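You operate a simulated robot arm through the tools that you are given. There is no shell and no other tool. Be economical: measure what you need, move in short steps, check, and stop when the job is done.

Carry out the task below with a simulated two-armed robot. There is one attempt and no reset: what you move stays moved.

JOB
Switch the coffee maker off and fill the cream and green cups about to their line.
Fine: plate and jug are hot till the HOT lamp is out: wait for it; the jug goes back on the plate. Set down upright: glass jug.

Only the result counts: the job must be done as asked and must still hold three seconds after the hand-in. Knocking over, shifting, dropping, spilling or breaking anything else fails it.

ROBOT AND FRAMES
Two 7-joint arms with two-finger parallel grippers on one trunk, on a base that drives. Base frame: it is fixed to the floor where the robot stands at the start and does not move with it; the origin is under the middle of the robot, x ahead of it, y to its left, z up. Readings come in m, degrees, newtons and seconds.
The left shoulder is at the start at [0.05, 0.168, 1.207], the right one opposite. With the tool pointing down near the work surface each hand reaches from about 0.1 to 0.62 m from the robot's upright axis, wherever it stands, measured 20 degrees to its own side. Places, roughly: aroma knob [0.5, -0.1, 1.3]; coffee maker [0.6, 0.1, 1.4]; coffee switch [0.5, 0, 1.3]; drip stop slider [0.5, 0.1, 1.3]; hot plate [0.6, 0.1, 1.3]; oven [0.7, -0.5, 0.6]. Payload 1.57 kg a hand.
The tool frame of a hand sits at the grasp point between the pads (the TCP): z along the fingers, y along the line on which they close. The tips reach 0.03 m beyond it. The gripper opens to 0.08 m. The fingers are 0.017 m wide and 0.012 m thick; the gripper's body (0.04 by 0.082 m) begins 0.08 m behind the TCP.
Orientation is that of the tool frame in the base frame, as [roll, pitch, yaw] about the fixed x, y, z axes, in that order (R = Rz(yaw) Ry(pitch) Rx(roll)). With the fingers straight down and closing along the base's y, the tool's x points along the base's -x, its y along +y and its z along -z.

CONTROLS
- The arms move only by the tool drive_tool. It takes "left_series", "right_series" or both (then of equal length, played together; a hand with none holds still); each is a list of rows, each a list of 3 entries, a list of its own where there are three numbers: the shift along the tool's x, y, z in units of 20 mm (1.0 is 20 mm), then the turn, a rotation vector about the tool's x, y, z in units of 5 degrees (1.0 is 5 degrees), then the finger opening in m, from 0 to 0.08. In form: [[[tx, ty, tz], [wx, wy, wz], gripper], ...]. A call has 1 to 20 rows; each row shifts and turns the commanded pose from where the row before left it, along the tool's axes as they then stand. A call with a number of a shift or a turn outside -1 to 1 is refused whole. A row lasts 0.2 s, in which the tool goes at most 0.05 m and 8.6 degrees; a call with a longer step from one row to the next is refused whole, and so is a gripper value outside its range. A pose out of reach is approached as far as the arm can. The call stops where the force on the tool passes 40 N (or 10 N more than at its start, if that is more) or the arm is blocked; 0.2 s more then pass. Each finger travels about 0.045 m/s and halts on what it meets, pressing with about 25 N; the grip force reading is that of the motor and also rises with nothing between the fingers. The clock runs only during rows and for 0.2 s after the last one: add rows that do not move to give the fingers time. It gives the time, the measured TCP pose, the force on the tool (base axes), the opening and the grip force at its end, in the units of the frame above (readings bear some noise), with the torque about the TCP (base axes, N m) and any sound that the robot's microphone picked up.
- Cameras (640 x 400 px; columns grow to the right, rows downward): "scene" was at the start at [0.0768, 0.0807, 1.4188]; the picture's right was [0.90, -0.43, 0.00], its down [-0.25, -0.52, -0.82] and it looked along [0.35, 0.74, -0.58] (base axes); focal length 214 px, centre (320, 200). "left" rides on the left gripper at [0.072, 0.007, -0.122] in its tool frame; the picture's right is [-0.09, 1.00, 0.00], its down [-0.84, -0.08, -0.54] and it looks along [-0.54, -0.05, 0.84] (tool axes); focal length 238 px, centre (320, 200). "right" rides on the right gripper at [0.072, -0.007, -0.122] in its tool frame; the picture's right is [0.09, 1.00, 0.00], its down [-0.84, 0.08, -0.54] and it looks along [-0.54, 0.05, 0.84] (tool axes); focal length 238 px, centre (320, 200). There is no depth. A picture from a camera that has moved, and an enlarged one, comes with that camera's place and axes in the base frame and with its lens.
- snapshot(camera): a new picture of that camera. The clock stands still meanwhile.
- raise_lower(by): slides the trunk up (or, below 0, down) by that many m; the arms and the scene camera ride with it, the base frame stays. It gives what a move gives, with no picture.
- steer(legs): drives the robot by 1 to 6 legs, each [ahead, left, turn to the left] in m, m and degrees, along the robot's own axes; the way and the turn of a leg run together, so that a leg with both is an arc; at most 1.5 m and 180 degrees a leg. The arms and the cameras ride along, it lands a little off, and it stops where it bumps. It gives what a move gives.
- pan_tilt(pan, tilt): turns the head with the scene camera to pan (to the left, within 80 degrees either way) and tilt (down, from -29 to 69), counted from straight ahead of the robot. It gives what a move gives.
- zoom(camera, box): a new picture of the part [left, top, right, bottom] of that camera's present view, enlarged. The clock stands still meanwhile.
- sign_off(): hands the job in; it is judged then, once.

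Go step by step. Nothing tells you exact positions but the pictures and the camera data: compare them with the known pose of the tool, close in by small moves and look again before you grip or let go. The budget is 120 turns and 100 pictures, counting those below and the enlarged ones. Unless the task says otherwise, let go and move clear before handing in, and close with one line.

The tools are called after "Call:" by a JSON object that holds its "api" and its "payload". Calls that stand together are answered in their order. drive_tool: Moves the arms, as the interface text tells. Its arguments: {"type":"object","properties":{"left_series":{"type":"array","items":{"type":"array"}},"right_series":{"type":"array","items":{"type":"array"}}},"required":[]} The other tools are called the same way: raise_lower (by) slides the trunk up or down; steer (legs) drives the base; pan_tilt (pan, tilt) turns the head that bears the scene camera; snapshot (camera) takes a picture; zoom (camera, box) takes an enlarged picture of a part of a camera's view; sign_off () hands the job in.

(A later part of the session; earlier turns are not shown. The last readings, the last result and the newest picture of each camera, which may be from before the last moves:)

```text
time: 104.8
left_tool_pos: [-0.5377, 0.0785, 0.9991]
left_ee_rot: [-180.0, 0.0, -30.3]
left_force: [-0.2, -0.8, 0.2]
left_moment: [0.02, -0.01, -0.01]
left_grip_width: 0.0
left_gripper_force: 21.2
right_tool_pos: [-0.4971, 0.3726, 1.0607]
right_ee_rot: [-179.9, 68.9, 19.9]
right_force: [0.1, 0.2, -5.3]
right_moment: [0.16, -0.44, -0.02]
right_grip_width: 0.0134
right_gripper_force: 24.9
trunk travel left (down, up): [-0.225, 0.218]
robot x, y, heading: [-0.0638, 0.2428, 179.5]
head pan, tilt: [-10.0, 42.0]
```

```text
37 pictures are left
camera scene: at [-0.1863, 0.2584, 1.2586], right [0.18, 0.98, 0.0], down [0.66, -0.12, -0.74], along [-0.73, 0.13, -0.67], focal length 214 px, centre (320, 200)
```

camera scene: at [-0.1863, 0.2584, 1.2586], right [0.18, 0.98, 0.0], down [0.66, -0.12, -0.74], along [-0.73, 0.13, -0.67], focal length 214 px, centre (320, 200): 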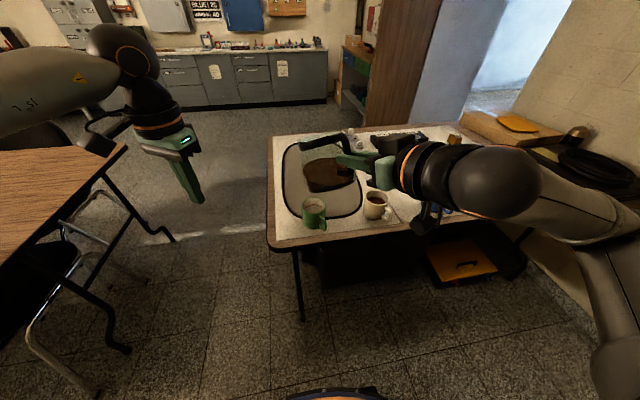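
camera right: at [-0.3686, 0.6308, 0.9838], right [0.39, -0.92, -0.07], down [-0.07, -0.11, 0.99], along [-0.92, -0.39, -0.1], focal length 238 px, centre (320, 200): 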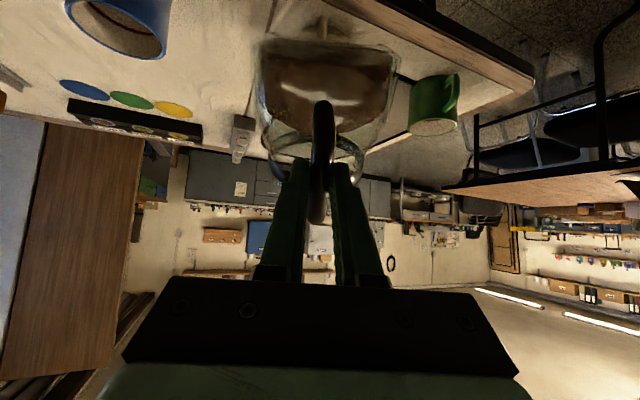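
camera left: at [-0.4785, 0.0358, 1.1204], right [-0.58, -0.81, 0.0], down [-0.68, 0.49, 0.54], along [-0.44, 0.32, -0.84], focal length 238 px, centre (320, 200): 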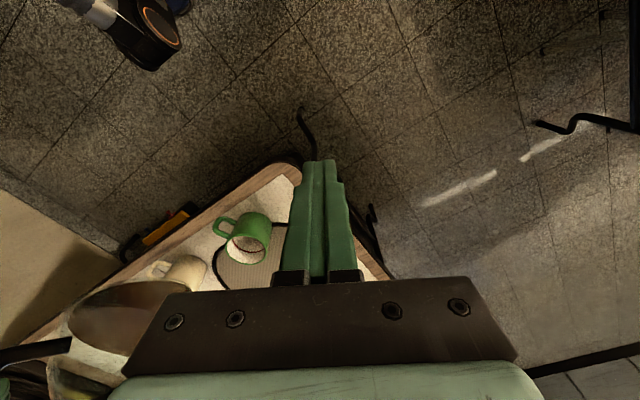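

Call:
{"api": "zoom", "payload": {"camera": "left", "box": [90, 190, 290, 310]}}

```text
3.20 times, centred on (190, 250) of left
camera zoom: at [-0.4785, 0.0358, 1.1204], right [-0.58, -0.81, 0.0], down [-0.68, 0.49, 0.54], along [-0.44, 0.32, -0.84], focal length 763 px, centre (736, 40)
```

zoom: 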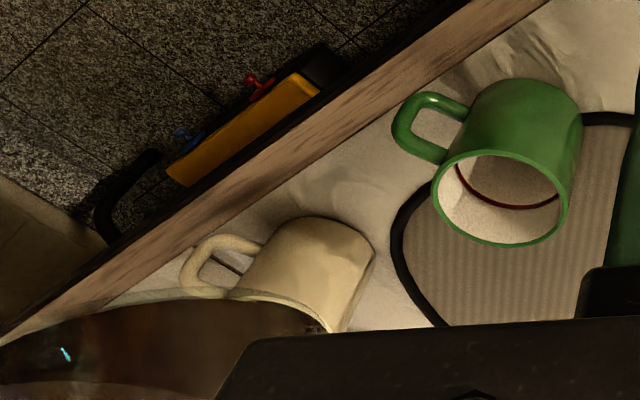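

The green mug sits almost identically relative to me as the cream one did (within ~3 mm). Repeating the approach: tilt to 38°, then descend over it.

Call:
{"api": "drive_tool", "payload": {"right_series": [[[0, 0, 0], [0, 0.865, 0], 0], [[0, 0, 0], [0, 0.865, 0], 0], [[0, 0, 0], [0, 0.865, 0], 0], [[0, 0, 0], [0, 0.865, 0], 0], [[0.84, 0.03, 0.6], [0, 0, 0], 0], [[0.84, 0.03, 0.6], [0, 0, 0], 0], [[0.84, 0.03, 0.6], [0, 0, 0], 0], [[0.84, 0.03, 0.6], [0, 0, 0], 0], [[0.84, 0.03, 0.6], [0, 0, 0], 0], [[0, 0, 0], [0, 0, 0], 0]]}}

Call:
{"api": "zoom", "payload": {"camera": "left", "box": [90, 190, 290, 310]}}

```text
time: 107.0
left_tool_pos: [-0.5373, 0.0784, 0.9985]
left_ee_rot: [180.0, 0.1, -30.3]
left_force: [0.1, 0.2, 0.1]
left_moment: [-0.03, 0.0, -0.03]
left_grip_width: 0.0
left_gripper_force: 21.2
right_tool_pos: [-0.4891, 0.3741, 0.9555]
right_ee_rot: [179.9, 51.4, 19.7]
right_force: [-0.3, 0.6, -6.5]
right_moment: [0.07, -0.32, -0.01]
right_grip_width: 0.0135
right_gripper_force: 25.0
trunk travel left (down, up): [-0.225, 0.218]
robot x, y, heading: [-0.065, 0.2424, 179.7]
head pan, tilt: [-10.0, 42.0]
```

```text
3.20 times, centred on (190, 250) of left
camera zoom: at [-0.4785, 0.0362, 1.1206], right [-0.58, -0.81, 0.0], down [-0.68, 0.49, 0.54], along [-0.44, 0.32, -0.84], focal length 763 px, centre (736, 40)
```

zoom: 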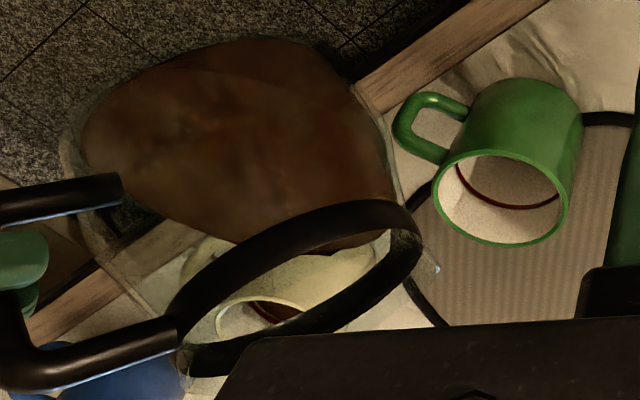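

Lip is nearly over the green cup. Adjusting 4 mm and tilting to about 46°.

Call:
{"api": "drive_tool", "payload": {"right_series": [[[-0.42, 0.07, 0.02], [0, 0.51, 0], 0], [[-0.42, 0.07, 0.02], [0, 0.51, 0], 0], [[-0.42, 0.07, 0.02], [0, 0.51, 0], 0], [[0, 0, 0], [0, 0, 0], 0]]}}

Call:
{"api": "zoom", "payload": {"camera": "left", "box": [90, 190, 290, 310]}}

```text
time: 108.0
left_tool_pos: [-0.5361, 0.0782, 0.9998]
left_ee_rot: [179.9, 0.1, -30.3]
left_force: [0.2, 0.1, -0.5]
left_moment: [-0.03, -0.01, 0.0]
left_grip_width: 0.0
left_gripper_force: 21.4
right_tool_pos: [-0.5035, 0.3614, 0.9748]
right_ee_rot: [179.8, 43.6, 19.8]
right_force: [-0.3, -0.2, -6.1]
right_moment: [0.06, -0.27, 0.0]
right_grip_width: 0.0133
right_gripper_force: 25.0
trunk travel left (down, up): [-0.225, 0.218]
robot x, y, heading: [-0.0627, 0.2397, 179.6]
head pan, tilt: [-10.0, 42.0]
```

```text
3.20 times, centred on (190, 250) of left
camera zoom: at [-0.4785, 0.0362, 1.1206], right [-0.58, -0.81, 0.0], down [-0.68, 0.49, 0.54], along [-0.44, 0.32, -0.84], focal length 763 px, centre (736, 40)
```

zoom: 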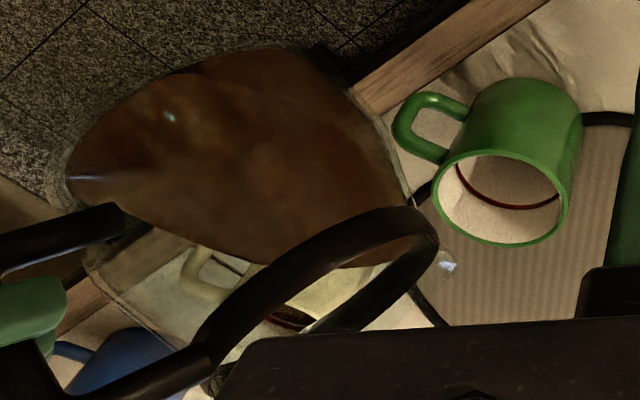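

No flow yet, lip in place. Tilting 4° more.

Call:
{"api": "drive_tool", "payload": {"right_series": [[[-0.29, 0, -0.04], [0, 0.4, 0], 0], [[-0.29, 0, -0.04], [0, 0.4, 0], 0], [[0, 0, 0], [0, 0, 0], 0]]}}

Call:
{"api": "zoom", "payload": {"camera": "left", "box": [170, 200, 290, 280]}}

```text
time: 108.8
left_tool_pos: [-0.5375, 0.0778, 0.9989]
left_ee_rot: [-180.0, 0.0, -30.3]
left_force: [-0.8, -0.4, -0.1]
left_moment: [-0.01, -0.02, -0.03]
left_grip_width: 0.0
left_gripper_force: 21.9
right_tool_pos: [-0.5111, 0.3588, 0.9843]
right_ee_rot: [-179.9, 39.7, 19.9]
right_force: [0.8, -0.2, -6.4]
right_moment: [0.07, -0.18, 0.01]
right_grip_width: 0.0135
right_gripper_force: 25.1
trunk travel left (down, up): [-0.225, 0.218]
robot x, y, heading: [-0.0614, 0.2436, 180.1]
head pan, tilt: [-10.0, 42.0]
```

```text
5.00 times, centred on (230, 240) of left
camera zoom: at [-0.4784, 0.0362, 1.1206], right [-0.58, -0.81, 0.0], down [-0.68, 0.49, 0.54], along [-0.44, 0.32, -0.84], focal length 1192 px, centre (770, 0)
```

zoom: 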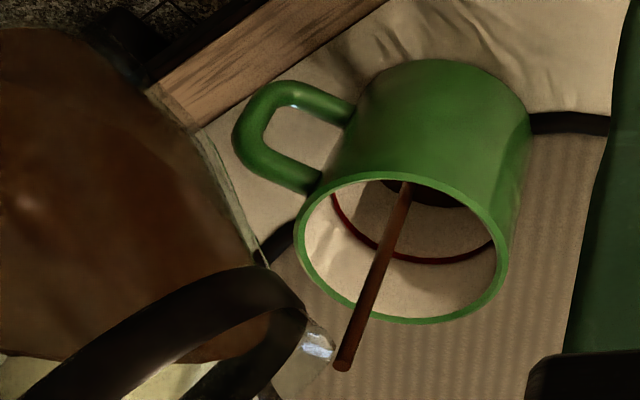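

Stream enters the green cup well. Holding briefly.

Call:
{"api": "drive_tool", "payload": {"right_series": [[[0, 0, 0], [0, 0, 0], 0], [[0, 0, 0], [0, 0, 0], 0], [[0, 0, 0], [0, 0, 0], 0]]}}

Call:
{"api": "zoom", "payload": {"camera": "left", "box": [170, 200, 290, 280]}}

```text
time: 109.6
left_tool_pos: [-0.5364, 0.0788, 0.9994]
left_ee_rot: [179.9, 0.0, -30.4]
left_force: [0.1, -0.5, 0.3]
left_moment: [0.0, 0.0, -0.02]
left_grip_width: 0.0001
left_gripper_force: 21.1
right_tool_pos: [-0.5101, 0.3592, 0.9847]
right_ee_rot: [179.9, 39.8, 19.9]
right_force: [-0.1, 0.1, -5.7]
right_moment: [0.06, -0.22, 0.0]
right_grip_width: 0.0134
right_gripper_force: 25.1
trunk travel left (down, up): [-0.225, 0.218]
robot x, y, heading: [-0.0658, 0.2409, 179.9]
head pan, tilt: [-10.0, 42.0]
```

```text
5.00 times, centred on (230, 240) of left
camera zoom: at [-0.4784, 0.0362, 1.1206], right [-0.58, -0.81, 0.0], down [-0.68, 0.49, 0.54], along [-0.44, 0.32, -0.84], focal length 1192 px, centre (770, 0)
```

zoom: 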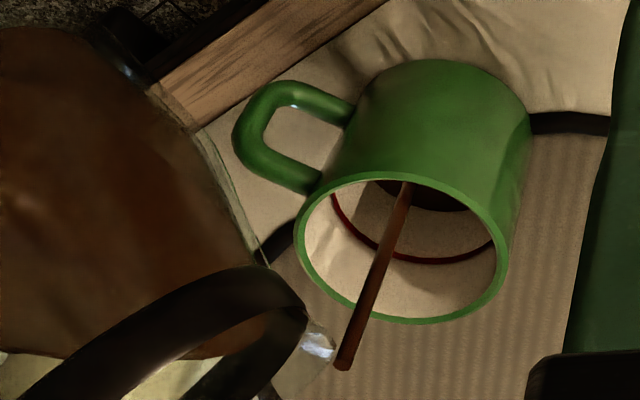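

Call:
{"api": "drive_tool", "payload": {"right_series": [[[-0.3, 0, -0.05], [0, 0.4, 0], 0], [[0, 0, 0], [0, 0, 0], 0], [[0, 0, 0], [0, 0, 0], 0], [[0, 0, 0], [0, 0, 0], 0]]}}

Call:
{"api": "zoom", "payload": {"camera": "left", "box": [170, 200, 290, 280]}}

```text
time: 110.6
left_tool_pos: [-0.5368, 0.0794, 0.9987]
left_ee_rot: [-180.0, 0.0, -30.3]
left_force: [0.2, 0.5, -1.3]
left_moment: [-0.01, 0.0, 0.0]
left_grip_width: 0.0
left_gripper_force: 21.1
right_tool_pos: [-0.5151, 0.3587, 0.9893]
right_ee_rot: [180.0, 37.7, 19.9]
right_force: [0.3, 0.2, -6.3]
right_moment: [0.09, -0.16, -0.05]
right_grip_width: 0.0134
right_gripper_force: 24.9
trunk travel left (down, up): [-0.225, 0.218]
robot x, y, heading: [-0.063, 0.2427, 179.7]
head pan, tilt: [-10.0, 42.0]
```

```text
5.00 times, centred on (230, 240) of left
camera zoom: at [-0.4784, 0.0361, 1.1206], right [-0.58, -0.81, 0.0], down [-0.68, 0.49, 0.54], along [-0.44, 0.32, -0.84], focal length 1192 px, centre (770, 0)
```

zoom: 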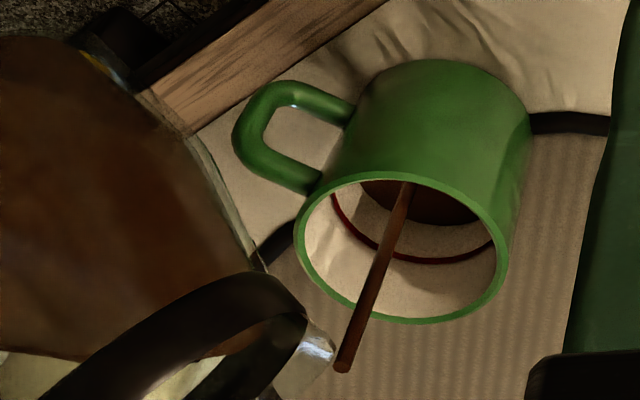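

Call:
{"api": "drive_tool", "payload": {"right_series": [[[-0.15, 0, -0.02], [0, 0.2, 0], 0], [[0, 0, 0], [0, 0, 0], 0], [[0, 0, 0], [0, 0, 0], 0], [[0, 0, 0], [0, 0, 0], 0]]}}

Call:
{"api": "zoom", "payload": {"camera": "left", "box": [170, 200, 290, 280]}}

```text
time: 111.6
left_tool_pos: [-0.536, 0.0784, 0.999]
left_ee_rot: [-179.9, 0.0, -30.4]
left_force: [0.4, -0.3, 0.1]
left_moment: [0.02, 0.01, 0.01]
left_grip_width: 0.0
left_gripper_force: 21.3
right_tool_pos: [-0.5171, 0.357, 0.9906]
right_ee_rot: [-180.0, 36.8, 19.9]
right_force: [1.0, -0.1, -5.2]
right_moment: [0.06, -0.16, 0.04]
right_grip_width: 0.0135
right_gripper_force: 24.6
trunk travel left (down, up): [-0.225, 0.218]
robot x, y, heading: [-0.0621, 0.2434, 179.9]
head pan, tilt: [-10.0, 42.0]
```

```text
5.00 times, centred on (230, 240) of left
camera zoom: at [-0.4784, 0.0362, 1.1206], right [-0.58, -0.81, 0.0], down [-0.68, 0.49, 0.54], along [-0.44, 0.32, -0.84], focal length 1192 px, centre (770, 0)
```

zoom: 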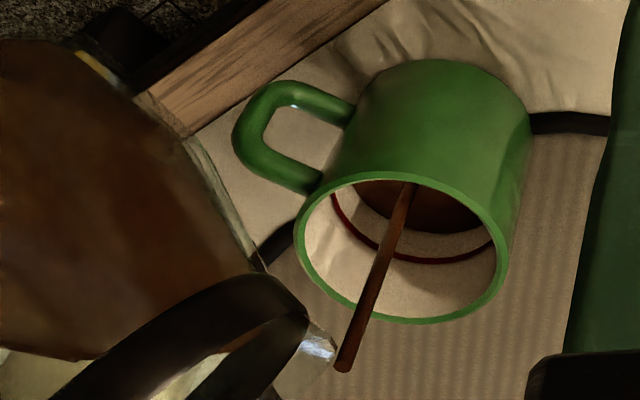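

Call:
{"api": "drive_tool", "payload": {"right_series": [[[-0.3, 0, -0.05], [0, 0.4, 0], 0], [[0, 0, 0], [0, 0, 0], 0], [[0, 0, 0], [0, 0, 0], 0]]}}

Call:
{"api": "zoom", "payload": {"camera": "left", "box": [170, 200, 290, 280]}}

```text
time: 112.4
left_tool_pos: [-0.5367, 0.0784, 1.0]
left_ee_rot: [-180.0, 0.0, -30.3]
left_force: [0.1, -0.5, 0.6]
left_moment: [0.0, 0.0, 0.01]
left_grip_width: 0.0001
left_gripper_force: 20.8
right_tool_pos: [-0.5215, 0.3566, 0.9937]
right_ee_rot: [179.9, 34.9, 19.9]
right_force: [-0.6, -0.1, -5.2]
right_moment: [0.04, -0.15, 0.0]
right_grip_width: 0.0136
right_gripper_force: 24.7
trunk travel left (down, up): [-0.225, 0.218]
robot x, y, heading: [-0.0633, 0.2457, 179.5]
head pan, tilt: [-10.0, 42.0]
```

```text
5.00 times, centred on (230, 240) of left
camera zoom: at [-0.4784, 0.0362, 1.1206], right [-0.58, -0.81, 0.0], down [-0.68, 0.49, 0.54], along [-0.44, 0.32, -0.84], focal length 1192 px, centre (770, 0)
```

zoom: 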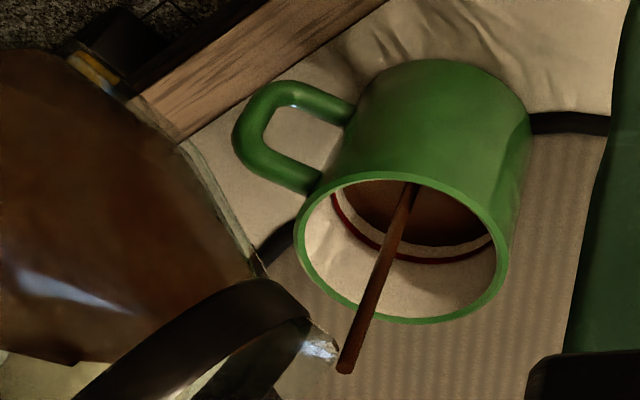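

Call:
{"api": "drive_tool", "payload": {"right_series": [[[0, 0, 0], [0, 0, 0], 0], [[0, 0, 0], [0, 0, 0], 0], [[0, 0, 0], [0, 0, 0], 0]]}}

Call:
{"api": "zoom", "payload": {"camera": "left", "box": [170, 200, 290, 280]}}

```text
time: 113.2
left_tool_pos: [-0.5359, 0.0776, 0.9995]
left_ee_rot: [179.9, 0.1, -30.3]
left_force: [-0.2, 0.3, 0.0]
left_moment: [-0.02, 0.01, 0.03]
left_grip_width: 0.0001
left_gripper_force: 21.1
right_tool_pos: [-0.5219, 0.3568, 0.9943]
right_ee_rot: [-179.9, 34.8, 20.0]
right_force: [0.8, 0.1, -6.1]
right_moment: [0.04, -0.15, 0.0]
right_grip_width: 0.0135
right_gripper_force: 25.3
trunk travel left (down, up): [-0.225, 0.218]
robot x, y, heading: [-0.0627, 0.2404, 179.9]
head pan, tilt: [-10.0, 42.0]
```

```text
5.00 times, centred on (230, 240) of left
camera zoom: at [-0.4784, 0.0362, 1.1206], right [-0.58, -0.81, 0.0], down [-0.68, 0.49, 0.54], along [-0.44, 0.32, -0.84], focal length 1192 px, centre (770, 0)
```

zoom: 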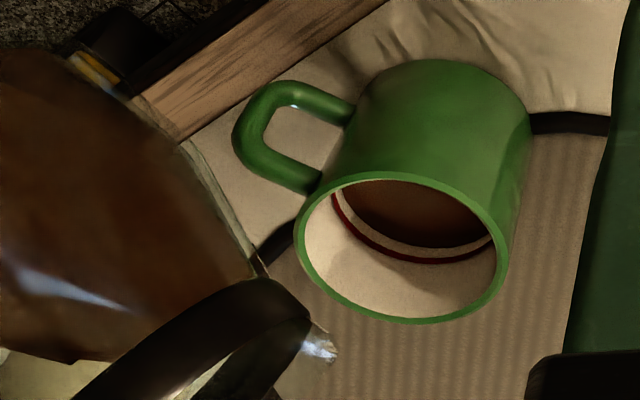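

Flow stopped just shy of the line. One more small tilt of 1.3°.

Call:
{"api": "drive_tool", "payload": {"right_series": [[[-0.2, 0, -0.04], [0, 0.26, 0], 0], [[0, 0, 0], [0, 0, 0], 0], [[0, 0, 0], [0, 0, 0], 0], [[0, 0, 0], [0, 0, 0], 0]]}}

Call:
{"api": "zoom", "payload": {"camera": "left", "box": [170, 200, 290, 280]}}

```text
time: 114.2
left_tool_pos: [-0.5371, 0.0788, 1.0002]
left_ee_rot: [-179.9, 0.0, -30.3]
left_force: [-0.1, 0.4, 0.7]
left_moment: [0.02, -0.03, -0.03]
left_grip_width: 0.0001
left_gripper_force: 21.0
right_tool_pos: [-0.5253, 0.3557, 0.9984]
right_ee_rot: [180.0, 33.6, 19.9]
right_force: [0.1, 0.4, -5.4]
right_moment: [0.08, -0.15, 0.0]
right_grip_width: 0.0137
right_gripper_force: 25.3
trunk travel left (down, up): [-0.225, 0.218]
robot x, y, heading: [-0.0621, 0.2412, 179.6]
head pan, tilt: [-10.0, 42.0]
```

```text
5.00 times, centred on (230, 240) of left
camera zoom: at [-0.4784, 0.0361, 1.1206], right [-0.58, -0.81, 0.0], down [-0.68, 0.49, 0.54], along [-0.44, 0.32, -0.84], focal length 1192 px, centre (770, 0)
```

zoom: 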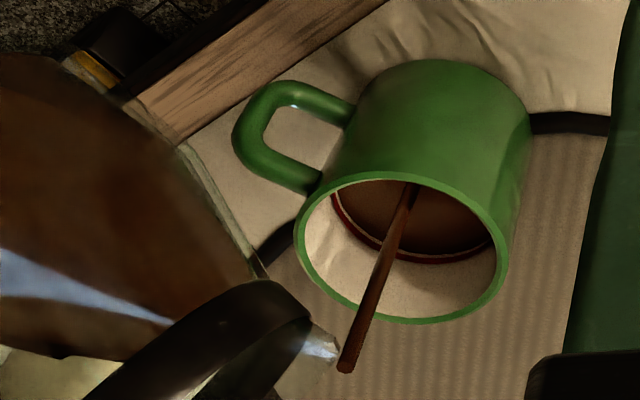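

Now at the line. Tilting back at once and lifting straight up.

Call:
{"api": "drive_tool", "payload": {"right_series": [[[0.7, 0, 0.05], [0, -1, 0], 0], [[0.7, 0, 0.05], [0, -1, 0], 0], [[0.6, 0, 0.05], [0, -1, 0], 0], [[0, 0, 0], [0, 0, 0], 0]]}}

Call:
{"api": "zoom", "payload": {"camera": "left", "box": [225, 225, 275, 265]}}

```text
time: 115.2
left_tool_pos: [-0.5384, 0.0786, 0.9987]
left_ee_rot: [179.9, 0.0, -30.3]
left_force: [1.0, 0.2, -0.2]
left_moment: [-0.04, 0.0, -0.01]
left_grip_width: 0.0001
left_gripper_force: 21.7
right_tool_pos: [-0.4969, 0.3652, 0.9696]
right_ee_rot: [179.9, 48.5, 19.7]
right_force: [0.1, -0.1, -4.4]
right_moment: [0.08, -0.21, 0.01]
right_grip_width: 0.0136
right_gripper_force: 25.0
trunk travel left (down, up): [-0.225, 0.218]
robot x, y, heading: [-0.0632, 0.2393, 179.6]
head pan, tilt: [-10.0, 42.0]
```

```text
10.00 times, centred on (250, 245) of left
camera zoom: at [-0.4784, 0.0361, 1.1206], right [-0.58, -0.81, 0.0], down [-0.68, 0.49, 0.54], along [-0.44, 0.32, -0.84], focal length 2384 px, centre (1020, -250)
```

zoom: 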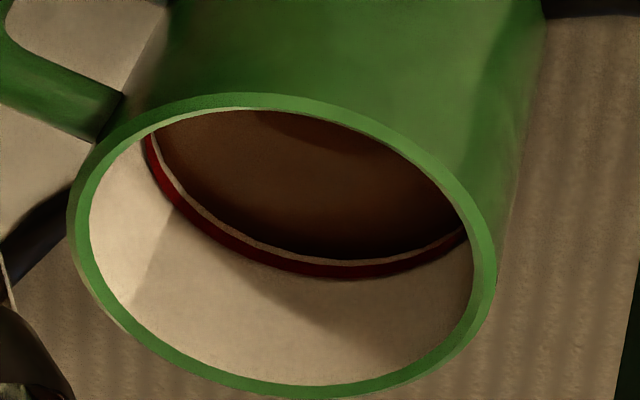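

Green is at its line, matching cream. Lifting the jug, pulling the left hand back, and raising the trunk.

Call:
{"api": "drive_tool", "payload": {"right_series": [[[-0.75, 0, -0.66], [0, 0, 0], 0], [[-0.75, 0, -0.66], [0, 0, 0], 0], [[-0.75, 0, -0.66], [0, 0, 0], 0], [[-0.75, 0, -0.66], [0, 0, 0], 0], [[-0.75, 0, -0.66], [0, 0, 0], 0], [[-0.75, 0, -0.66], [0, 0, 0], 0], [[0, 0, 0], [0, -0.8, 0], 0], [[0, 0, 0], [0, -0.8, 0], 0], [[0, 0, 0], [0, -0.8, 0], 0], [[0, 0, 0], [0, -0.8, 0], 0], [[0, 0, 0], [0, -0.8, 0], 0]]}}

Call:
{"api": "raise_lower", "payload": {"by": 0.15}}

Call:
{"api": "drive_tool", "payload": {"left_series": [[[0.92, -0.15, 0], [0, 0, 0], 0], [[0.92, -0.15, 0], [0, 0, 0], 0], [[0.92, -0.15, 0], [0, 0, 0], 0], [[0.92, -0.15, 0], [0, 0, 0], 0], [[0.92, -0.15, 0], [0, 0, 0], 0], [[0.92, -0.15, 0], [0, 0, 0], 0], [[0.92, -0.15, 0], [0, 0, 0], 0], [[0.92, -0.15, 0], [0, 0, 0], 0], [[0.92, -0.15, 0], [0, 0, 0], 0], [[0.92, -0.15, 0], [0, 0, 0], 0]]}}

Call:
{"api": "snapshot", "payload": {"camera": "scene"}}

```text
time: 117.6
left_tool_pos: [-0.536, 0.0775, 0.9995]
left_ee_rot: [180.0, 0.0, -30.4]
left_force: [-0.5, 0.0, 0.5]
left_moment: [0.01, 0.02, -0.01]
left_grip_width: 0.0002
left_gripper_force: 21.7
right_tool_pos: [-0.4971, 0.3654, 1.0905]
right_ee_rot: [179.8, 68.6, 19.8]
right_force: [0.4, -0.4, -5.2]
right_moment: [0.13, -0.37, -0.03]
right_grip_width: 0.0136
right_gripper_force: 24.6
trunk travel left (down, up): [-0.225, 0.218]
robot x, y, heading: [-0.0652, 0.2422, 179.8]
head pan, tilt: [-10.0, 42.0]
```

```text
time: 119.3
left_tool_pos: [-0.5365, 0.0786, 1.1502]
left_ee_rot: [-179.9, 0.0, -30.3]
left_force: [-0.4, 0.7, -0.5]
left_moment: [0.0, 0.0, 0.01]
left_grip_width: 0.0001
left_gripper_force: 21.2
right_tool_pos: [-0.4965, 0.3651, 1.2419]
right_ee_rot: [179.9, 68.4, 19.8]
right_force: [-0.8, 0.1, -5.1]
right_moment: [0.14, -0.41, 0.04]
right_grip_width: 0.0134
right_gripper_force: 24.9
trunk travel left (down, up): [-0.375, 0.068]
robot x, y, heading: [-0.0662, 0.2422, 179.7]
head pan, tilt: [-10.0, 42.0]
```

```text
time: 121.5
left_tool_pos: [-0.3618, 0.0112, 1.1497]
left_ee_rot: [-179.9, 0.0, -30.4]
left_force: [0.0, 0.2, 0.2]
left_moment: [0.0, 0.0, 0.01]
left_grip_width: 0.0
left_gripper_force: 21.0
right_tool_pos: [-0.497, 0.3663, 1.2412]
right_ee_rot: [179.9, 68.5, 19.9]
right_force: [-0.3, -0.1, -5.2]
right_moment: [0.11, -0.39, 0.01]
right_grip_width: 0.0135
right_gripper_force: 25.2
trunk travel left (down, up): [-0.375, 0.068]
robot x, y, heading: [-0.0642, 0.2426, 179.9]
head pan, tilt: [-10.0, 42.0]
```

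```text
25 pictures are left
camera scene: at [-0.1859, 0.2586, 1.4087], right [0.18, 0.98, 0.0], down [0.66, -0.12, -0.74], along [-0.73, 0.13, -0.67], focal length 214 px, centre (320, 200)
```

scene: 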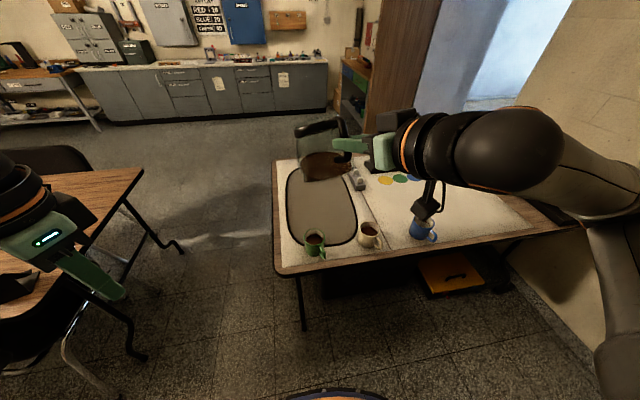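

Both mugs are full and undisturbed. Leveling the jug, raising it to shelf height and removing the yaw.

Call:
{"api": "drive_tool", "payload": {"right_series": [[[0, 0, 0], [0, -0.84, 0], 0], [[0, 0, 0], [0, -0.84, 0], 0], [[0, 0, 0], [0, -0.84, 0], 0], [[0, 0, 0], [0, -0.84, 0], 0], [[0, 0, 0], [0, -0.84, 0], 0], [[-0.9, 0, 0], [0.57, 0, 0], 0], [[-0.9, 0, 0], [0.57, 0, 0], 0], [[-0.9, 0, 0], [0.57, 0, 0], 0], [[-0.9, 0, 0], [0.57, 0, 0], 0], [[-0.9, 0, 0], [0.57, 0, 0], 0], [[-0.9, 0, 0], [0.57, 0, 0], 0], [[-0.9, 0, 0], [0.57, 0, 0], 0], [[0, 0, 0], [0, 0, 0], 0]]}}

```text
time: 124.3
left_tool_pos: [-0.3627, 0.0118, 1.1494]
left_ee_rot: [179.9, -0.1, -30.3]
left_force: [-0.4, -0.2, 0.0]
left_moment: [0.04, -0.01, 0.01]
left_grip_width: 0.0
left_gripper_force: 21.5
right_tool_pos: [-0.5199, 0.3579, 1.3765]
right_ee_rot: [-168.2, 89.5, 11.9]
right_force: [0.0, 0.7, -4.7]
right_moment: [-0.03, -0.52, 0.02]
right_grip_width: 0.0135
right_gripper_force: 25.2
right hand out of reach, approached as far as the arm can: row 2, 3, 4, 5
trunk travel left (down, up): [-0.375, 0.068]
robot x, y, heading: [-0.0647, 0.2411, 180.0]
head pan, tilt: [-10.0, 42.0]
```

Level at z 1.377, straight ahead. Driving off the table and turning right back to the shelf.

Call:
{"api": "steer", "payload": {"legs": [[0.19, 0, 0], [0, 0, -60], [0, 0, -60], [0, 0, -60]]}}

Call:
{"api": "pan_tilt", "payload": {"pan": -5, "tilt": 12}}

Call:
{"api": "snapshot", "payload": {"camera": "scene"}}

```text
time: 133.9
left_tool_pos: [0.0495, 0.4656, 1.1493]
left_ee_rot: [179.9, 0.0, 148.0]
left_force: [-0.3, 0.8, -0.1]
left_moment: [0.04, -0.02, -0.01]
left_grip_width: 0.0
left_gripper_force: 21.7
right_tool_pos: [0.1955, 0.1146, 1.377]
right_ee_rot: [-165.3, 89.5, -166.9]
right_force: [0.6, -0.1, -5.3]
right_moment: [0.03, 0.49, -0.02]
right_grip_width: 0.0136
right_gripper_force: 25.0
trunk travel left (down, up): [-0.375, 0.068]
robot x, y, heading: [-0.255, 0.2437, -1.7]
head pan, tilt: [-10.0, 42.0]
```

```text
time: 134.9
left_tool_pos: [0.0488, 0.4659, 1.149]
left_ee_rot: [180.0, 0.0, 148.0]
left_force: [0.0, -0.3, 0.6]
left_moment: [0.02, 0.01, -0.03]
left_grip_width: 0.0002
left_gripper_force: 21.1
right_tool_pos: [0.1965, 0.1157, 1.3768]
right_ee_rot: [-164.7, 89.5, -166.1]
right_force: [0.2, 0.0, -6.1]
right_moment: [0.01, 0.47, -0.02]
right_grip_width: 0.0135
right_gripper_force: 25.5
trunk travel left (down, up): [-0.375, 0.068]
robot x, y, heading: [-0.2557, 0.2426, -1.7]
head pan, tilt: [-5.0, 12.0]
```

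```text
24 pictures are left
camera scene: at [-0.1248, 0.232, 1.4559], right [-0.12, -0.99, 0.0], down [-0.21, 0.03, -0.98], along [0.97, -0.12, -0.21], focal length 214 px, centre (320, 200)
```

scene: 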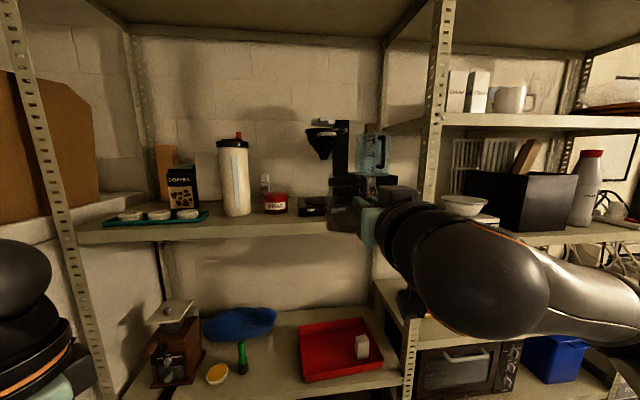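

Call:
{"api": "steer", "payload": {"legs": [[0.13, 0, 1.7]]}}

Call:
{"api": "zoom", "payload": {"camera": "scene", "box": [280, 100, 420, 240]}}

```text
time: 136.1
left_tool_pos: [0.1694, 0.4716, 1.1501]
left_ee_rot: [-180.0, 0.0, 149.7]
left_force: [0.9, 0.9, 0.0]
left_moment: [0.04, 0.03, -0.02]
left_grip_width: 0.0
left_gripper_force: 21.4
right_tool_pos: [0.326, 0.1247, 1.3764]
right_ee_rot: [-165.2, 89.4, -165.3]
right_force: [-0.2, 0.6, -6.1]
right_moment: [-0.02, 0.5, 0.01]
right_grip_width: 0.0135
right_gripper_force: 24.9
trunk travel left (down, up): [-0.375, 0.068]
robot x, y, heading: [-0.1322, 0.2407, -0.4]
head pan, tilt: [-5.0, 12.0]
```

```text
2.86 times, centred on (350, 170) of scene
camera zoom: at [0.0022, 0.2334, 1.4559], right [-0.09, -1.0, 0.0], down [-0.21, 0.02, -0.98], along [0.97, -0.09, -0.21], focal length 613 px, centre (234, 286)
```

zoom: 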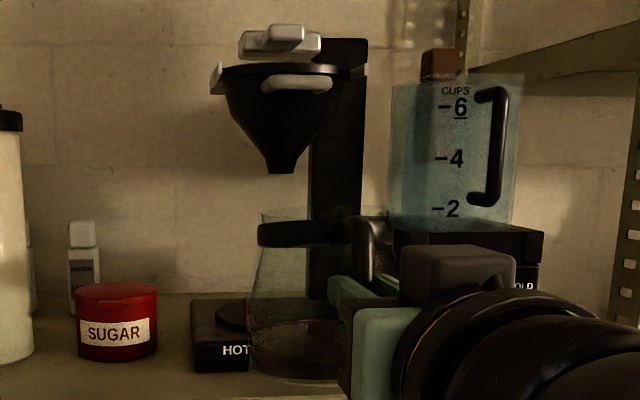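

HOT is still out. Lowering slightly to the removal height and advancing with the arm most of the way.

Call:
{"api": "drive_tool", "payload": {"right_series": [[[0.35, 0.15, 0], [0, 0, 0], 0], [[0.32, 0, 0], [0, 0, 0], 0], [[0, 0, 0.6], [0, 0, 0], 0], [[0, 0, 0.75], [0, 0, 0], 0], [[0, 0, 0.75], [0, 0, 0], 0], [[0, 0, 0.75], [0, 0, 0], 0], [[0, 0, 0.75], [0, 0, 0], 0], [[0, 0, 0.75], [0, 0, 0], 0], [[0, 0, 0.75], [0, 0, 0], 0], [[0, 0, 0.75], [0, 0, 0], 0], [[0, 0, 0.75], [0, 0, 0], 0], [[0, 0, 0.4], [0, 0, 0], 0], [[0, 0, 0], [0, 0, 0], 0]]}}

Call:
{"api": "snapshot", "payload": {"camera": "right"}}

Call:
{"api": "zoom", "payload": {"camera": "scene", "box": [280, 100, 420, 240]}}

```text
time: 138.1
left_tool_pos: [0.1641, 0.4741, 1.1507]
left_ee_rot: [179.9, 0.2, 149.7]
left_force: [-0.5, -0.2, -0.3]
left_moment: [-0.03, 0.0, 0.01]
left_grip_width: 0.0003
left_gripper_force: 21.3
right_tool_pos: [0.4077, 0.1351, 1.3787]
right_ee_rot: [5.0, 88.4, 6.4]
right_force: [-14.7, 6.1, 13.1]
right_moment: [0.32, -0.2, 0.38]
right_grip_width: 0.0135
right_gripper_force: 24.8
trunk travel left (down, up): [-0.375, 0.068]
robot x, y, heading: [-0.1344, 0.242, -0.3]
head pan, tilt: [-5.0, 12.0]
stopped in row 9 (right hand): the force on the tool passed its limit (the readings are from after the stop); the commanded pose is now the measured one
```

```text
22 pictures are left
camera right: at [0.2879, 0.126, 1.302], right [-0.02, 1.0, -0.09], down [-0.57, 0.06, 0.82], along [0.82, 0.07, 0.56], focal length 238 px, centre (320, 200)
```

right: 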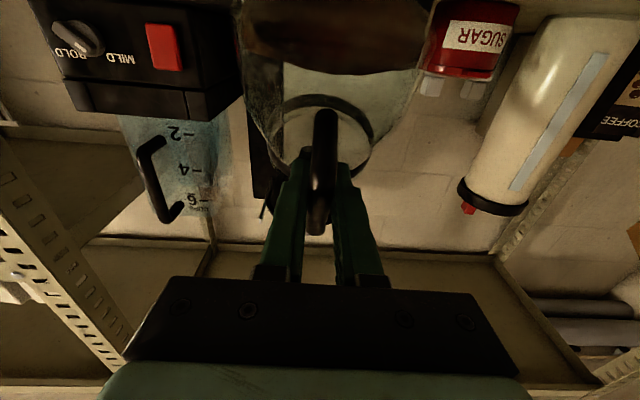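

```text
2.86 times, centred on (350, 170) of scene
camera zoom: at [-0.0032, 0.2344, 1.4564], right [-0.09, -1.0, 0.0], down [-0.2, 0.02, -0.98], along [0.97, -0.09, -0.21], focal length 613 px, centre (234, 286)
```

zoom: 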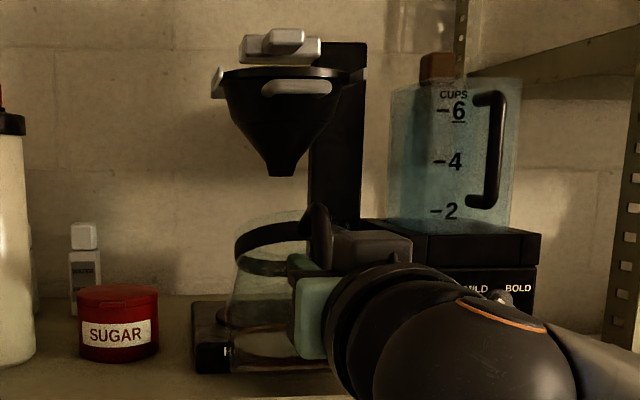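

The jug bumped the machine base: it sits lower or tilted in the grip now. Backing off to inspect its pose in the hand.

Call:
{"api": "drive_tool", "payload": {"right_series": [[[-0.1, 0, -0.5], [0, 0, 0], 0], [[-0.2, 0, -0.7], [0, 0, 0], 0], [[-0.2, 0, -0.7], [0, 0, 0], 0], [[-0.2, 0, -0.7], [0, 0, 0], 0], [[0, 0, -0.7], [0, 0, 0], 0], [[0, 0, -0.5], [0, 0, 0], 0], [[0, 0, 0], [0, 0, 0], 0]]}}

Call:
{"api": "snapshot", "payload": {"camera": "right"}}

Call:
{"api": "zoom", "payload": {"camera": "scene", "box": [280, 100, 440, 260]}}

```text
time: 139.7
left_tool_pos: [0.1673, 0.4723, 1.1495]
left_ee_rot: [180.0, 0.0, 149.7]
left_force: [0.8, -0.2, 0.8]
left_moment: [0.02, 0.03, -0.01]
left_grip_width: 0.0
left_gripper_force: 21.2
right_tool_pos: [0.3376, 0.1305, 1.3813]
right_ee_rot: [4.7, 89.6, 5.5]
right_force: [-0.4, 0.9, -5.7]
right_moment: [-0.03, 0.3, -0.01]
right_grip_width: 0.0137
right_gripper_force: 24.7
trunk travel left (down, up): [-0.375, 0.068]
robot x, y, heading: [-0.1309, 0.2409, -0.2]
head pan, tilt: [-5.0, 12.0]
```

```text
20 pictures are left
camera right: at [0.2172, 0.1229, 1.31], right [-0.01, 1.0, -0.09], down [-0.55, 0.07, 0.83], along [0.84, 0.06, 0.55], focal length 238 px, centre (320, 200)
```

right: 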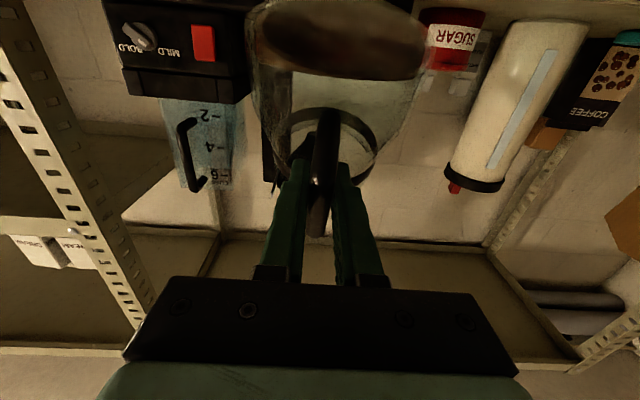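

```text
2.50 times, centred on (360, 180) of scene
camera zoom: at [0.0008, 0.2335, 1.456], right [-0.09, -1.0, 0.0], down [-0.21, 0.02, -0.98], along [0.97, -0.09, -0.21], focal length 536 px, centre (220, 250)
```

zoom: 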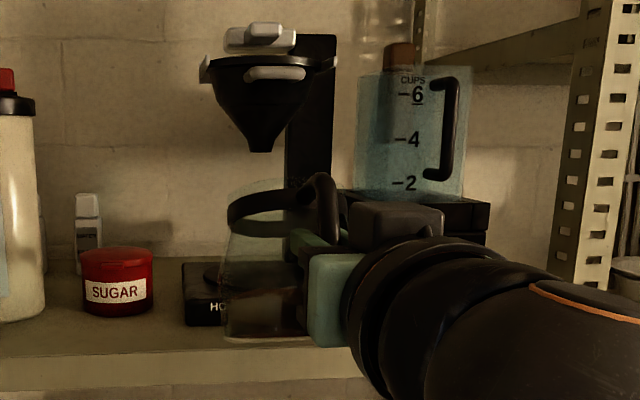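

The jug has pivoted forward in the grip by roughly 37° (nothing spilled). Plan: bring it in higher, put its front bottom edge on the plate, and let lowering level it flat there. First raise and advance partway.

Call:
{"api": "drive_tool", "payload": {"right_series": [[[-0.87, -0.05, 0], [0, 0, 0], 0], [[-0.87, -0.05, 0], [0, 0, 0], 0], [[-0.87, -0.05, 0], [0, 0, 0], 0], [[-0.87, 0, 0], [0, 0, 0], 0], [[0, 0, 0.7], [0, 0, 0], 0], [[0, 0, 0.7], [0, 0, 0], 0], [[0, 0, 0.7], [0, 0, 0], 0], [[0, 0, 0.7], [0, 0, 0], 0], [[0, 0, 0.5], [0, 0, 0], 0], [[0, 0, 0], [0, 0, 0], 0]]}}

Call:
{"api": "snapshot", "payload": {"camera": "right"}}

Call:
{"api": "zoom", "payload": {"camera": "scene", "box": [280, 100, 420, 240]}}

```text
time: 141.9
left_tool_pos: [0.167, 0.4717, 1.1492]
left_ee_rot: [179.9, 0.1, 149.6]
left_force: [0.7, 0.0, 0.0]
left_moment: [0.01, -0.02, 0.0]
left_grip_width: 0.0003
left_gripper_force: 20.7
right_tool_pos: [0.4028, 0.1267, 1.4525]
right_ee_rot: [4.6, 89.6, 5.2]
right_force: [0.2, 0.0, -5.2]
right_moment: [-0.06, 0.34, -0.04]
right_grip_width: 0.0135
right_gripper_force: 24.7
trunk travel left (down, up): [-0.375, 0.068]
robot x, y, heading: [-0.13, 0.2389, -0.0]
head pan, tilt: [-5.0, 12.0]
```

```text
18 pictures are left
camera right: at [0.283, 0.119, 1.3796], right [-0.01, 1.0, -0.09], down [-0.55, 0.07, 0.83], along [0.84, 0.06, 0.55], focal length 238 px, centre (320, 200)
```

right: 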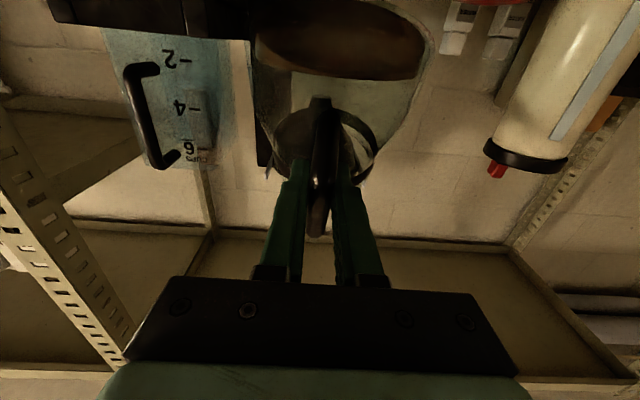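

```text
2.86 times, centred on (350, 170) of scene
camera zoom: at [0.0007, 0.2335, 1.456], right [-0.09, -1.0, 0.0], down [-0.21, 0.02, -0.98], along [0.97, -0.09, -0.21], focal length 613 px, centre (234, 286)
```

zoom: 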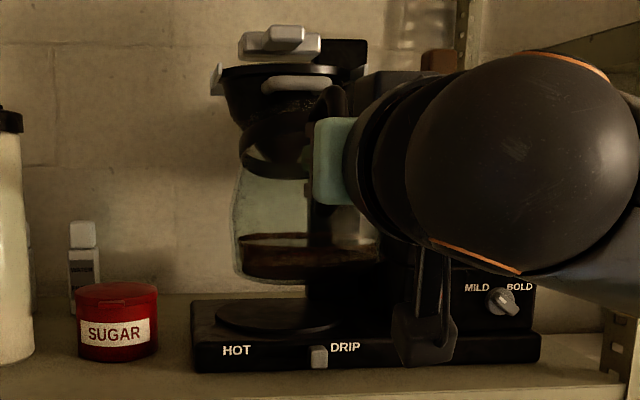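

The jug is pitched ~40° forward, clearing the plate. I'll lower 25 mm (to clear the filter handle above), shift 8 mm right, and slide in over the plate.

Call:
{"api": "drive_tool", "payload": {"right_series": [[[0.4, -0.13, 0], [0, 0, 0], 0], [[0.4, -0.13, 0], [0, 0, 0], 0], [[0.4, -0.14, 0], [0, 0, 0], 0], [[0, 0, 0.5], [0, 0, 0], 0], [[0, 0, 0.6], [0, 0, 0], 0], [[0, 0, 0.6], [0, 0, 0], 0], [[0, 0, 0.6], [0, 0, 0], 0], [[0, 0, 0.6], [0, 0, 0], 0], [[0, 0, 0.6], [0, 0, 0], 0], [[0, 0, 0.5], [0, 0, 0], 0], [[0, 0, 0], [0, 0, 0], 0]]}}

Call:
{"api": "zoom", "payload": {"camera": "scene", "box": [280, 100, 420, 240]}}

```text
time: 144.3
left_tool_pos: [0.1684, 0.4719, 1.1503]
left_ee_rot: [-179.9, 0.0, 149.7]
left_force: [0.4, 0.8, -1.2]
left_moment: [0.0, -0.01, 0.01]
left_grip_width: 0.0001
left_gripper_force: 21.5
right_tool_pos: [0.4829, 0.1209, 1.4285]
right_ee_rot: [1.1, 89.7, 1.8]
right_force: [0.4, -0.1, -5.6]
right_moment: [-0.04, 0.33, -0.01]
right_grip_width: 0.0135
right_gripper_force: 24.9
trunk travel left (down, up): [-0.375, 0.068]
robot x, y, heading: [-0.1318, 0.2425, -0.3]
head pan, tilt: [-5.0, 12.0]
```

```text
2.86 times, centred on (350, 170) of scene
camera zoom: at [0.0007, 0.2334, 1.456], right [-0.09, -1.0, 0.0], down [-0.21, 0.02, -0.98], along [0.97, -0.09, -0.21], focal length 613 px, centre (234, 286)
```

zoom: 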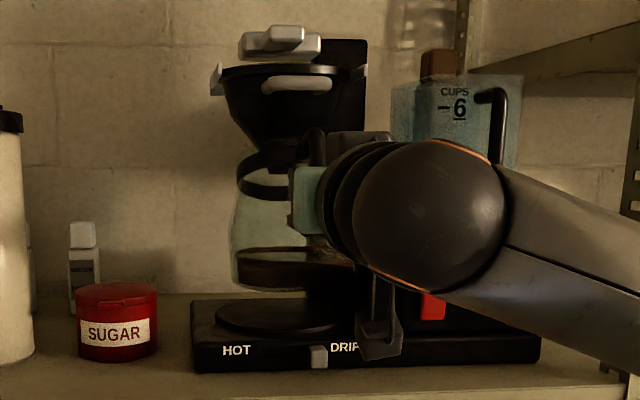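

Call:
{"api": "drive_tool", "payload": {"right_series": [[[0, 0, 0.4], [0, 0, 0], 0], [[0, 0, 0.5], [0, 0, 0], 0], [[0.2, 0, 0.2], [0, 0, 0], 0], [[0.2, 0, 0], [0, 0, 0], 0], [[0.2, 0, 0], [0, 0, 0], 0], [[0.2, 0, 0], [0, 0, 0], 0], [[0.2, 0, 0], [0, 0, 0], 0], [[0.2, 0, 0], [0, 0, 0], 0], [[0.2, 0, 0], [0, 0, 0], 0], [[0, 0, 0], [0, 0, 0], 0]]}}

Call:
{"api": "zoom", "payload": {"camera": "scene", "box": [280, 100, 420, 240]}}

```text
time: 146.5
left_tool_pos: [0.1673, 0.4725, 1.1501]
left_ee_rot: [-180.0, 0.1, 149.7]
left_force: [0.7, 1.0, -0.2]
left_moment: [-0.01, -0.04, 0.0]
left_grip_width: 0.0002
left_gripper_force: 21.4
right_tool_pos: [0.5034, 0.1213, 1.4039]
right_ee_rot: [3.5, 89.2, 4.3]
right_force: [0.6, -0.3, 3.3]
right_moment: [0.04, -0.76, -0.02]
right_grip_width: 0.0137
right_gripper_force: 25.0
trunk travel left (down, up): [-0.375, 0.068]
robot x, y, heading: [-0.1299, 0.2415, -0.0]
head pan, tilt: [-5.0, 12.0]
```

```text
2.86 times, centred on (350, 170) of scene
camera zoom: at [0.0001, 0.2336, 1.4562], right [-0.09, -1.0, 0.0], down [-0.21, 0.02, -0.98], along [0.97, -0.09, -0.21], focal length 613 px, centre (234, 286)
```

zoom: 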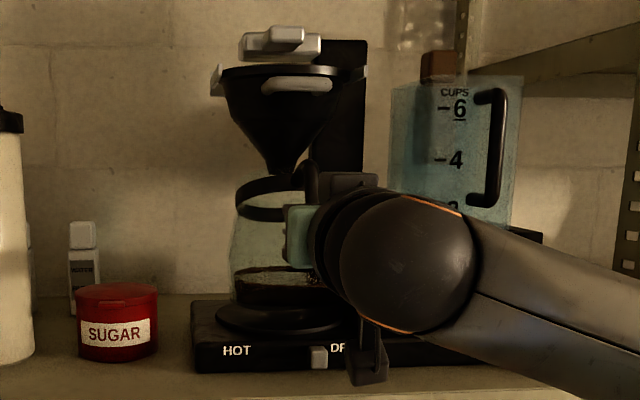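

Contact made with modest force. Continuing to lower gently to level it.

Call:
{"api": "drive_tool", "payload": {"right_series": [[[0.15, 0, 0], [0, 0, 0], 0], [[0.15, 0, 0], [0, 0, 0], 0], [[0.15, 0, 0], [0, 0, 0], 0], [[0.15, 0, 0], [0, 0, 0], 0], [[0.15, 0, 0], [0, 0, 0], 0], [[0, 0, 0], [0, 0, 0], 0]]}}

Call:
{"api": "zoom", "payload": {"camera": "scene", "box": [280, 100, 420, 240]}}

```text
time: 147.9
left_tool_pos: [0.1648, 0.4723, 1.1509]
left_ee_rot: [180.0, 0.1, 149.7]
left_force: [-0.1, -0.3, 0.6]
left_moment: [-0.01, 0.02, 0.04]
left_grip_width: 0.0
left_gripper_force: 21.0
right_tool_pos: [0.503, 0.1216, 1.3891]
right_ee_rot: [1.3, 89.4, 2.1]
right_force: [-3.9, 1.5, 6.3]
right_moment: [0.12, -0.77, 0.05]
right_grip_width: 0.0136
right_gripper_force: 25.3
trunk travel left (down, up): [-0.375, 0.068]
robot x, y, heading: [-0.1303, 0.2406, -0.3]
head pan, tilt: [-5.0, 12.0]
```

```text
2.86 times, centred on (350, 170) of scene
camera zoom: at [-0.0018, 0.2338, 1.4563], right [-0.09, -1.0, 0.0], down [-0.21, 0.02, -0.98], along [0.97, -0.09, -0.21], focal length 613 px, centre (234, 286)
```

zoom: 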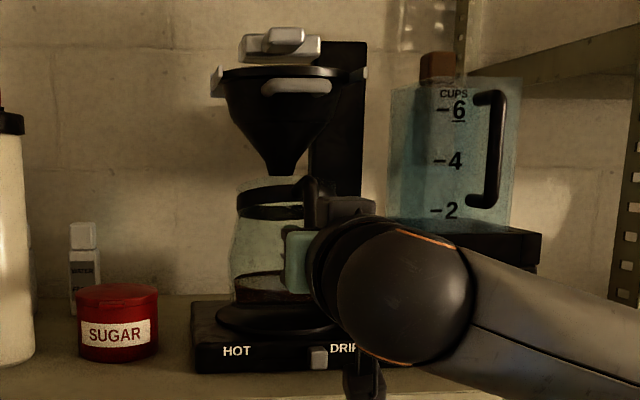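

Levelling is working; the jug's ring is flattening. Continuing.

Call:
{"api": "drive_tool", "payload": {"right_series": [[[0.15, 0, 0], [0, 0, 0], 0], [[0.15, 0, 0], [0, 0, 0], 0], [[0.15, 0, 0], [0, 0, 0], 0], [[0.15, 0, 0], [0, 0, 0], 0], [[0.15, 0, 0], [0, 0, 0], 0], [[0, 0, 0], [0, 0, 0], 0]]}}

Call:
{"api": "zoom", "payload": {"camera": "scene", "box": [280, 100, 420, 240]}}

```text
time: 149.3
left_tool_pos: [0.1662, 0.4726, 1.1498]
left_ee_rot: [-180.0, 0.1, 149.8]
left_force: [0.5, -0.1, 0.6]
left_moment: [0.0, -0.03, 0.0]
left_grip_width: 0.0
left_gripper_force: 21.0
right_tool_pos: [0.5038, 0.12, 1.3721]
right_ee_rot: [3.2, 89.5, 3.9]
right_force: [-3.5, -0.2, 5.1]
right_moment: [0.03, -0.7, 0.0]
right_grip_width: 0.0134
right_gripper_force: 24.6
trunk travel left (down, up): [-0.375, 0.068]
robot x, y, heading: [-0.1327, 0.2383, -0.5]
head pan, tilt: [-5.0, 12.0]
```

```text
2.86 times, centred on (350, 170) of scene
camera zoom: at [-0.0013, 0.2336, 1.4562], right [-0.09, -1.0, 0.0], down [-0.21, 0.02, -0.98], along [0.97, -0.09, -0.21], focal length 613 px, centre (234, 286)
```

zoom: 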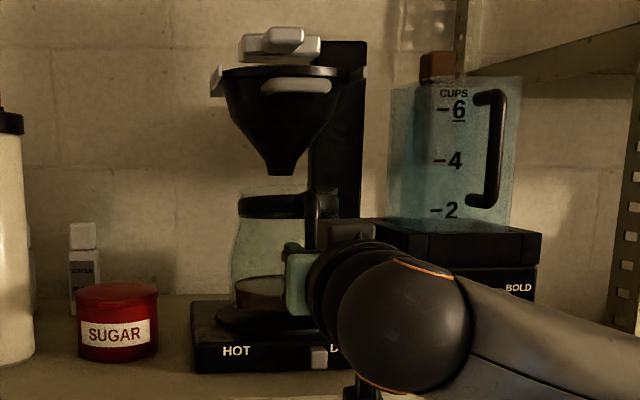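

Call:
{"api": "drive_tool", "payload": {"right_series": [[[0.15, -0.1, 0], [0, 0, 0], 0], [[0.15, -0.1, 0], [0, 0, 0], 0], [[0.15, -0.1, 0], [0, 0, 0], 0], [[0, 0, 0], [0, 0, 0], 0]]}}

Call:
{"api": "zoom", "payload": {"camera": "scene", "box": [290, 140, 390, 230]}}

```text
time: 150.3
left_tool_pos: [0.166, 0.472, 1.1491]
left_ee_rot: [179.9, 0.1, 149.7]
left_force: [0.2, -0.2, -0.9]
left_moment: [0.02, -0.03, -0.02]
left_grip_width: 0.0001
left_gripper_force: 21.3
right_tool_pos: [0.504, 0.1151, 1.3633]
right_ee_rot: [0.8, 89.6, 1.6]
right_force: [-4.0, 0.8, 3.9]
right_moment: [0.09, -0.58, 0.13]
right_grip_width: 0.0134
right_gripper_force: 25.2
trunk travel left (down, up): [-0.375, 0.068]
robot x, y, heading: [-0.1289, 0.2396, -0.2]
head pan, tilt: [-5.0, 12.0]
```

```text
4.44 times, centred on (340, 185) of scene
camera zoom: at [-0.001, 0.2338, 1.4562], right [-0.09, -1.0, 0.0], down [-0.21, 0.02, -0.98], along [0.97, -0.09, -0.21], focal length 953 px, centre (231, 267)
```

zoom: 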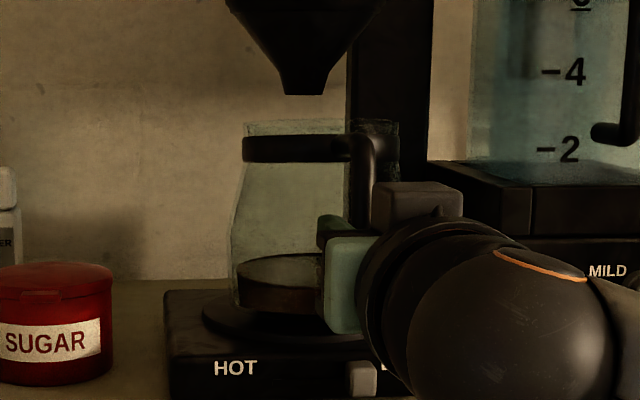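

Call:
{"api": "drive_tool", "payload": {"right_series": [[[0.12, 0, 0], [0, 0, 0], 0], [[0.12, 0, 0], [0, 0, 0], 0], [[0.12, 0, 0], [0, 0, 0], 0], [[0, 0, 0], [0, 0, 0], 0]]}}

Call:
{"api": "drive_tool", "payload": {"right_series": [[[0.1, 0, 0], [0, 0, 0], 0], [[0.1, 0, 0], [0, 0, 0], 0], [[0, 0, 0], [0, 0, 0], 0]]}}

Call:
{"api": "zoom", "payload": {"camera": "scene", "box": [290, 140, 390, 230]}}

```text
time: 151.3
left_tool_pos: [0.166, 0.4724, 1.1506]
left_ee_rot: [180.0, 0.1, 149.6]
left_force: [0.0, -0.4, 0.1]
left_moment: [-0.02, 0.02, 0.0]
left_grip_width: 0.0
left_gripper_force: 21.4
right_tool_pos: [0.5032, 0.1154, 1.3557]
right_ee_rot: [3.7, 89.4, 4.4]
right_force: [-3.2, 0.3, 3.8]
right_moment: [0.03, -0.68, 0.0]
right_grip_width: 0.0133
right_gripper_force: 25.1
trunk travel left (down, up): [-0.375, 0.068]
robot x, y, heading: [-0.1313, 0.2409, -0.2]
head pan, tilt: [-5.0, 12.0]
```

```text
time: 152.1
left_tool_pos: [0.1668, 0.4722, 1.1498]
left_ee_rot: [179.9, 0.1, 149.6]
left_force: [0.5, 0.5, 0.2]
left_moment: [0.0, 0.0, 0.0]
left_grip_width: 0.0001
left_gripper_force: 21.2
right_tool_pos: [0.5045, 0.1149, 1.3523]
right_ee_rot: [4.6, 89.5, 5.2]
right_force: [-1.9, -0.9, 3.6]
right_moment: [0.05, -0.72, 0.02]
right_grip_width: 0.0134
right_gripper_force: 25.1
trunk travel left (down, up): [-0.375, 0.068]
robot x, y, heading: [-0.1313, 0.2421, -0.7]
head pan, tilt: [-5.0, 12.0]
```

```text
4.44 times, centred on (340, 185) of scene
camera zoom: at [-0.001, 0.2336, 1.4562], right [-0.09, -1.0, 0.0], down [-0.21, 0.02, -0.98], along [0.97, -0.09, -0.21], focal length 953 px, centre (231, 267)
```

zoom: 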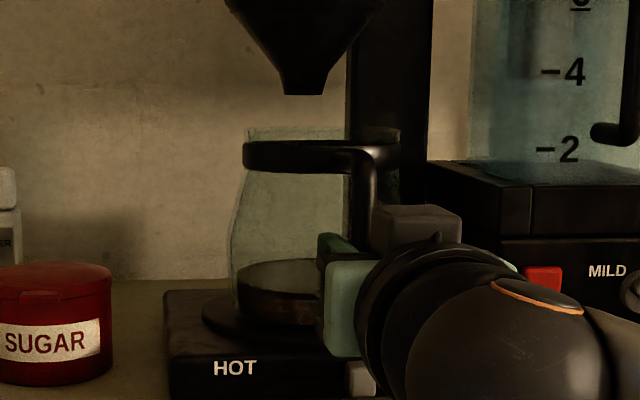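

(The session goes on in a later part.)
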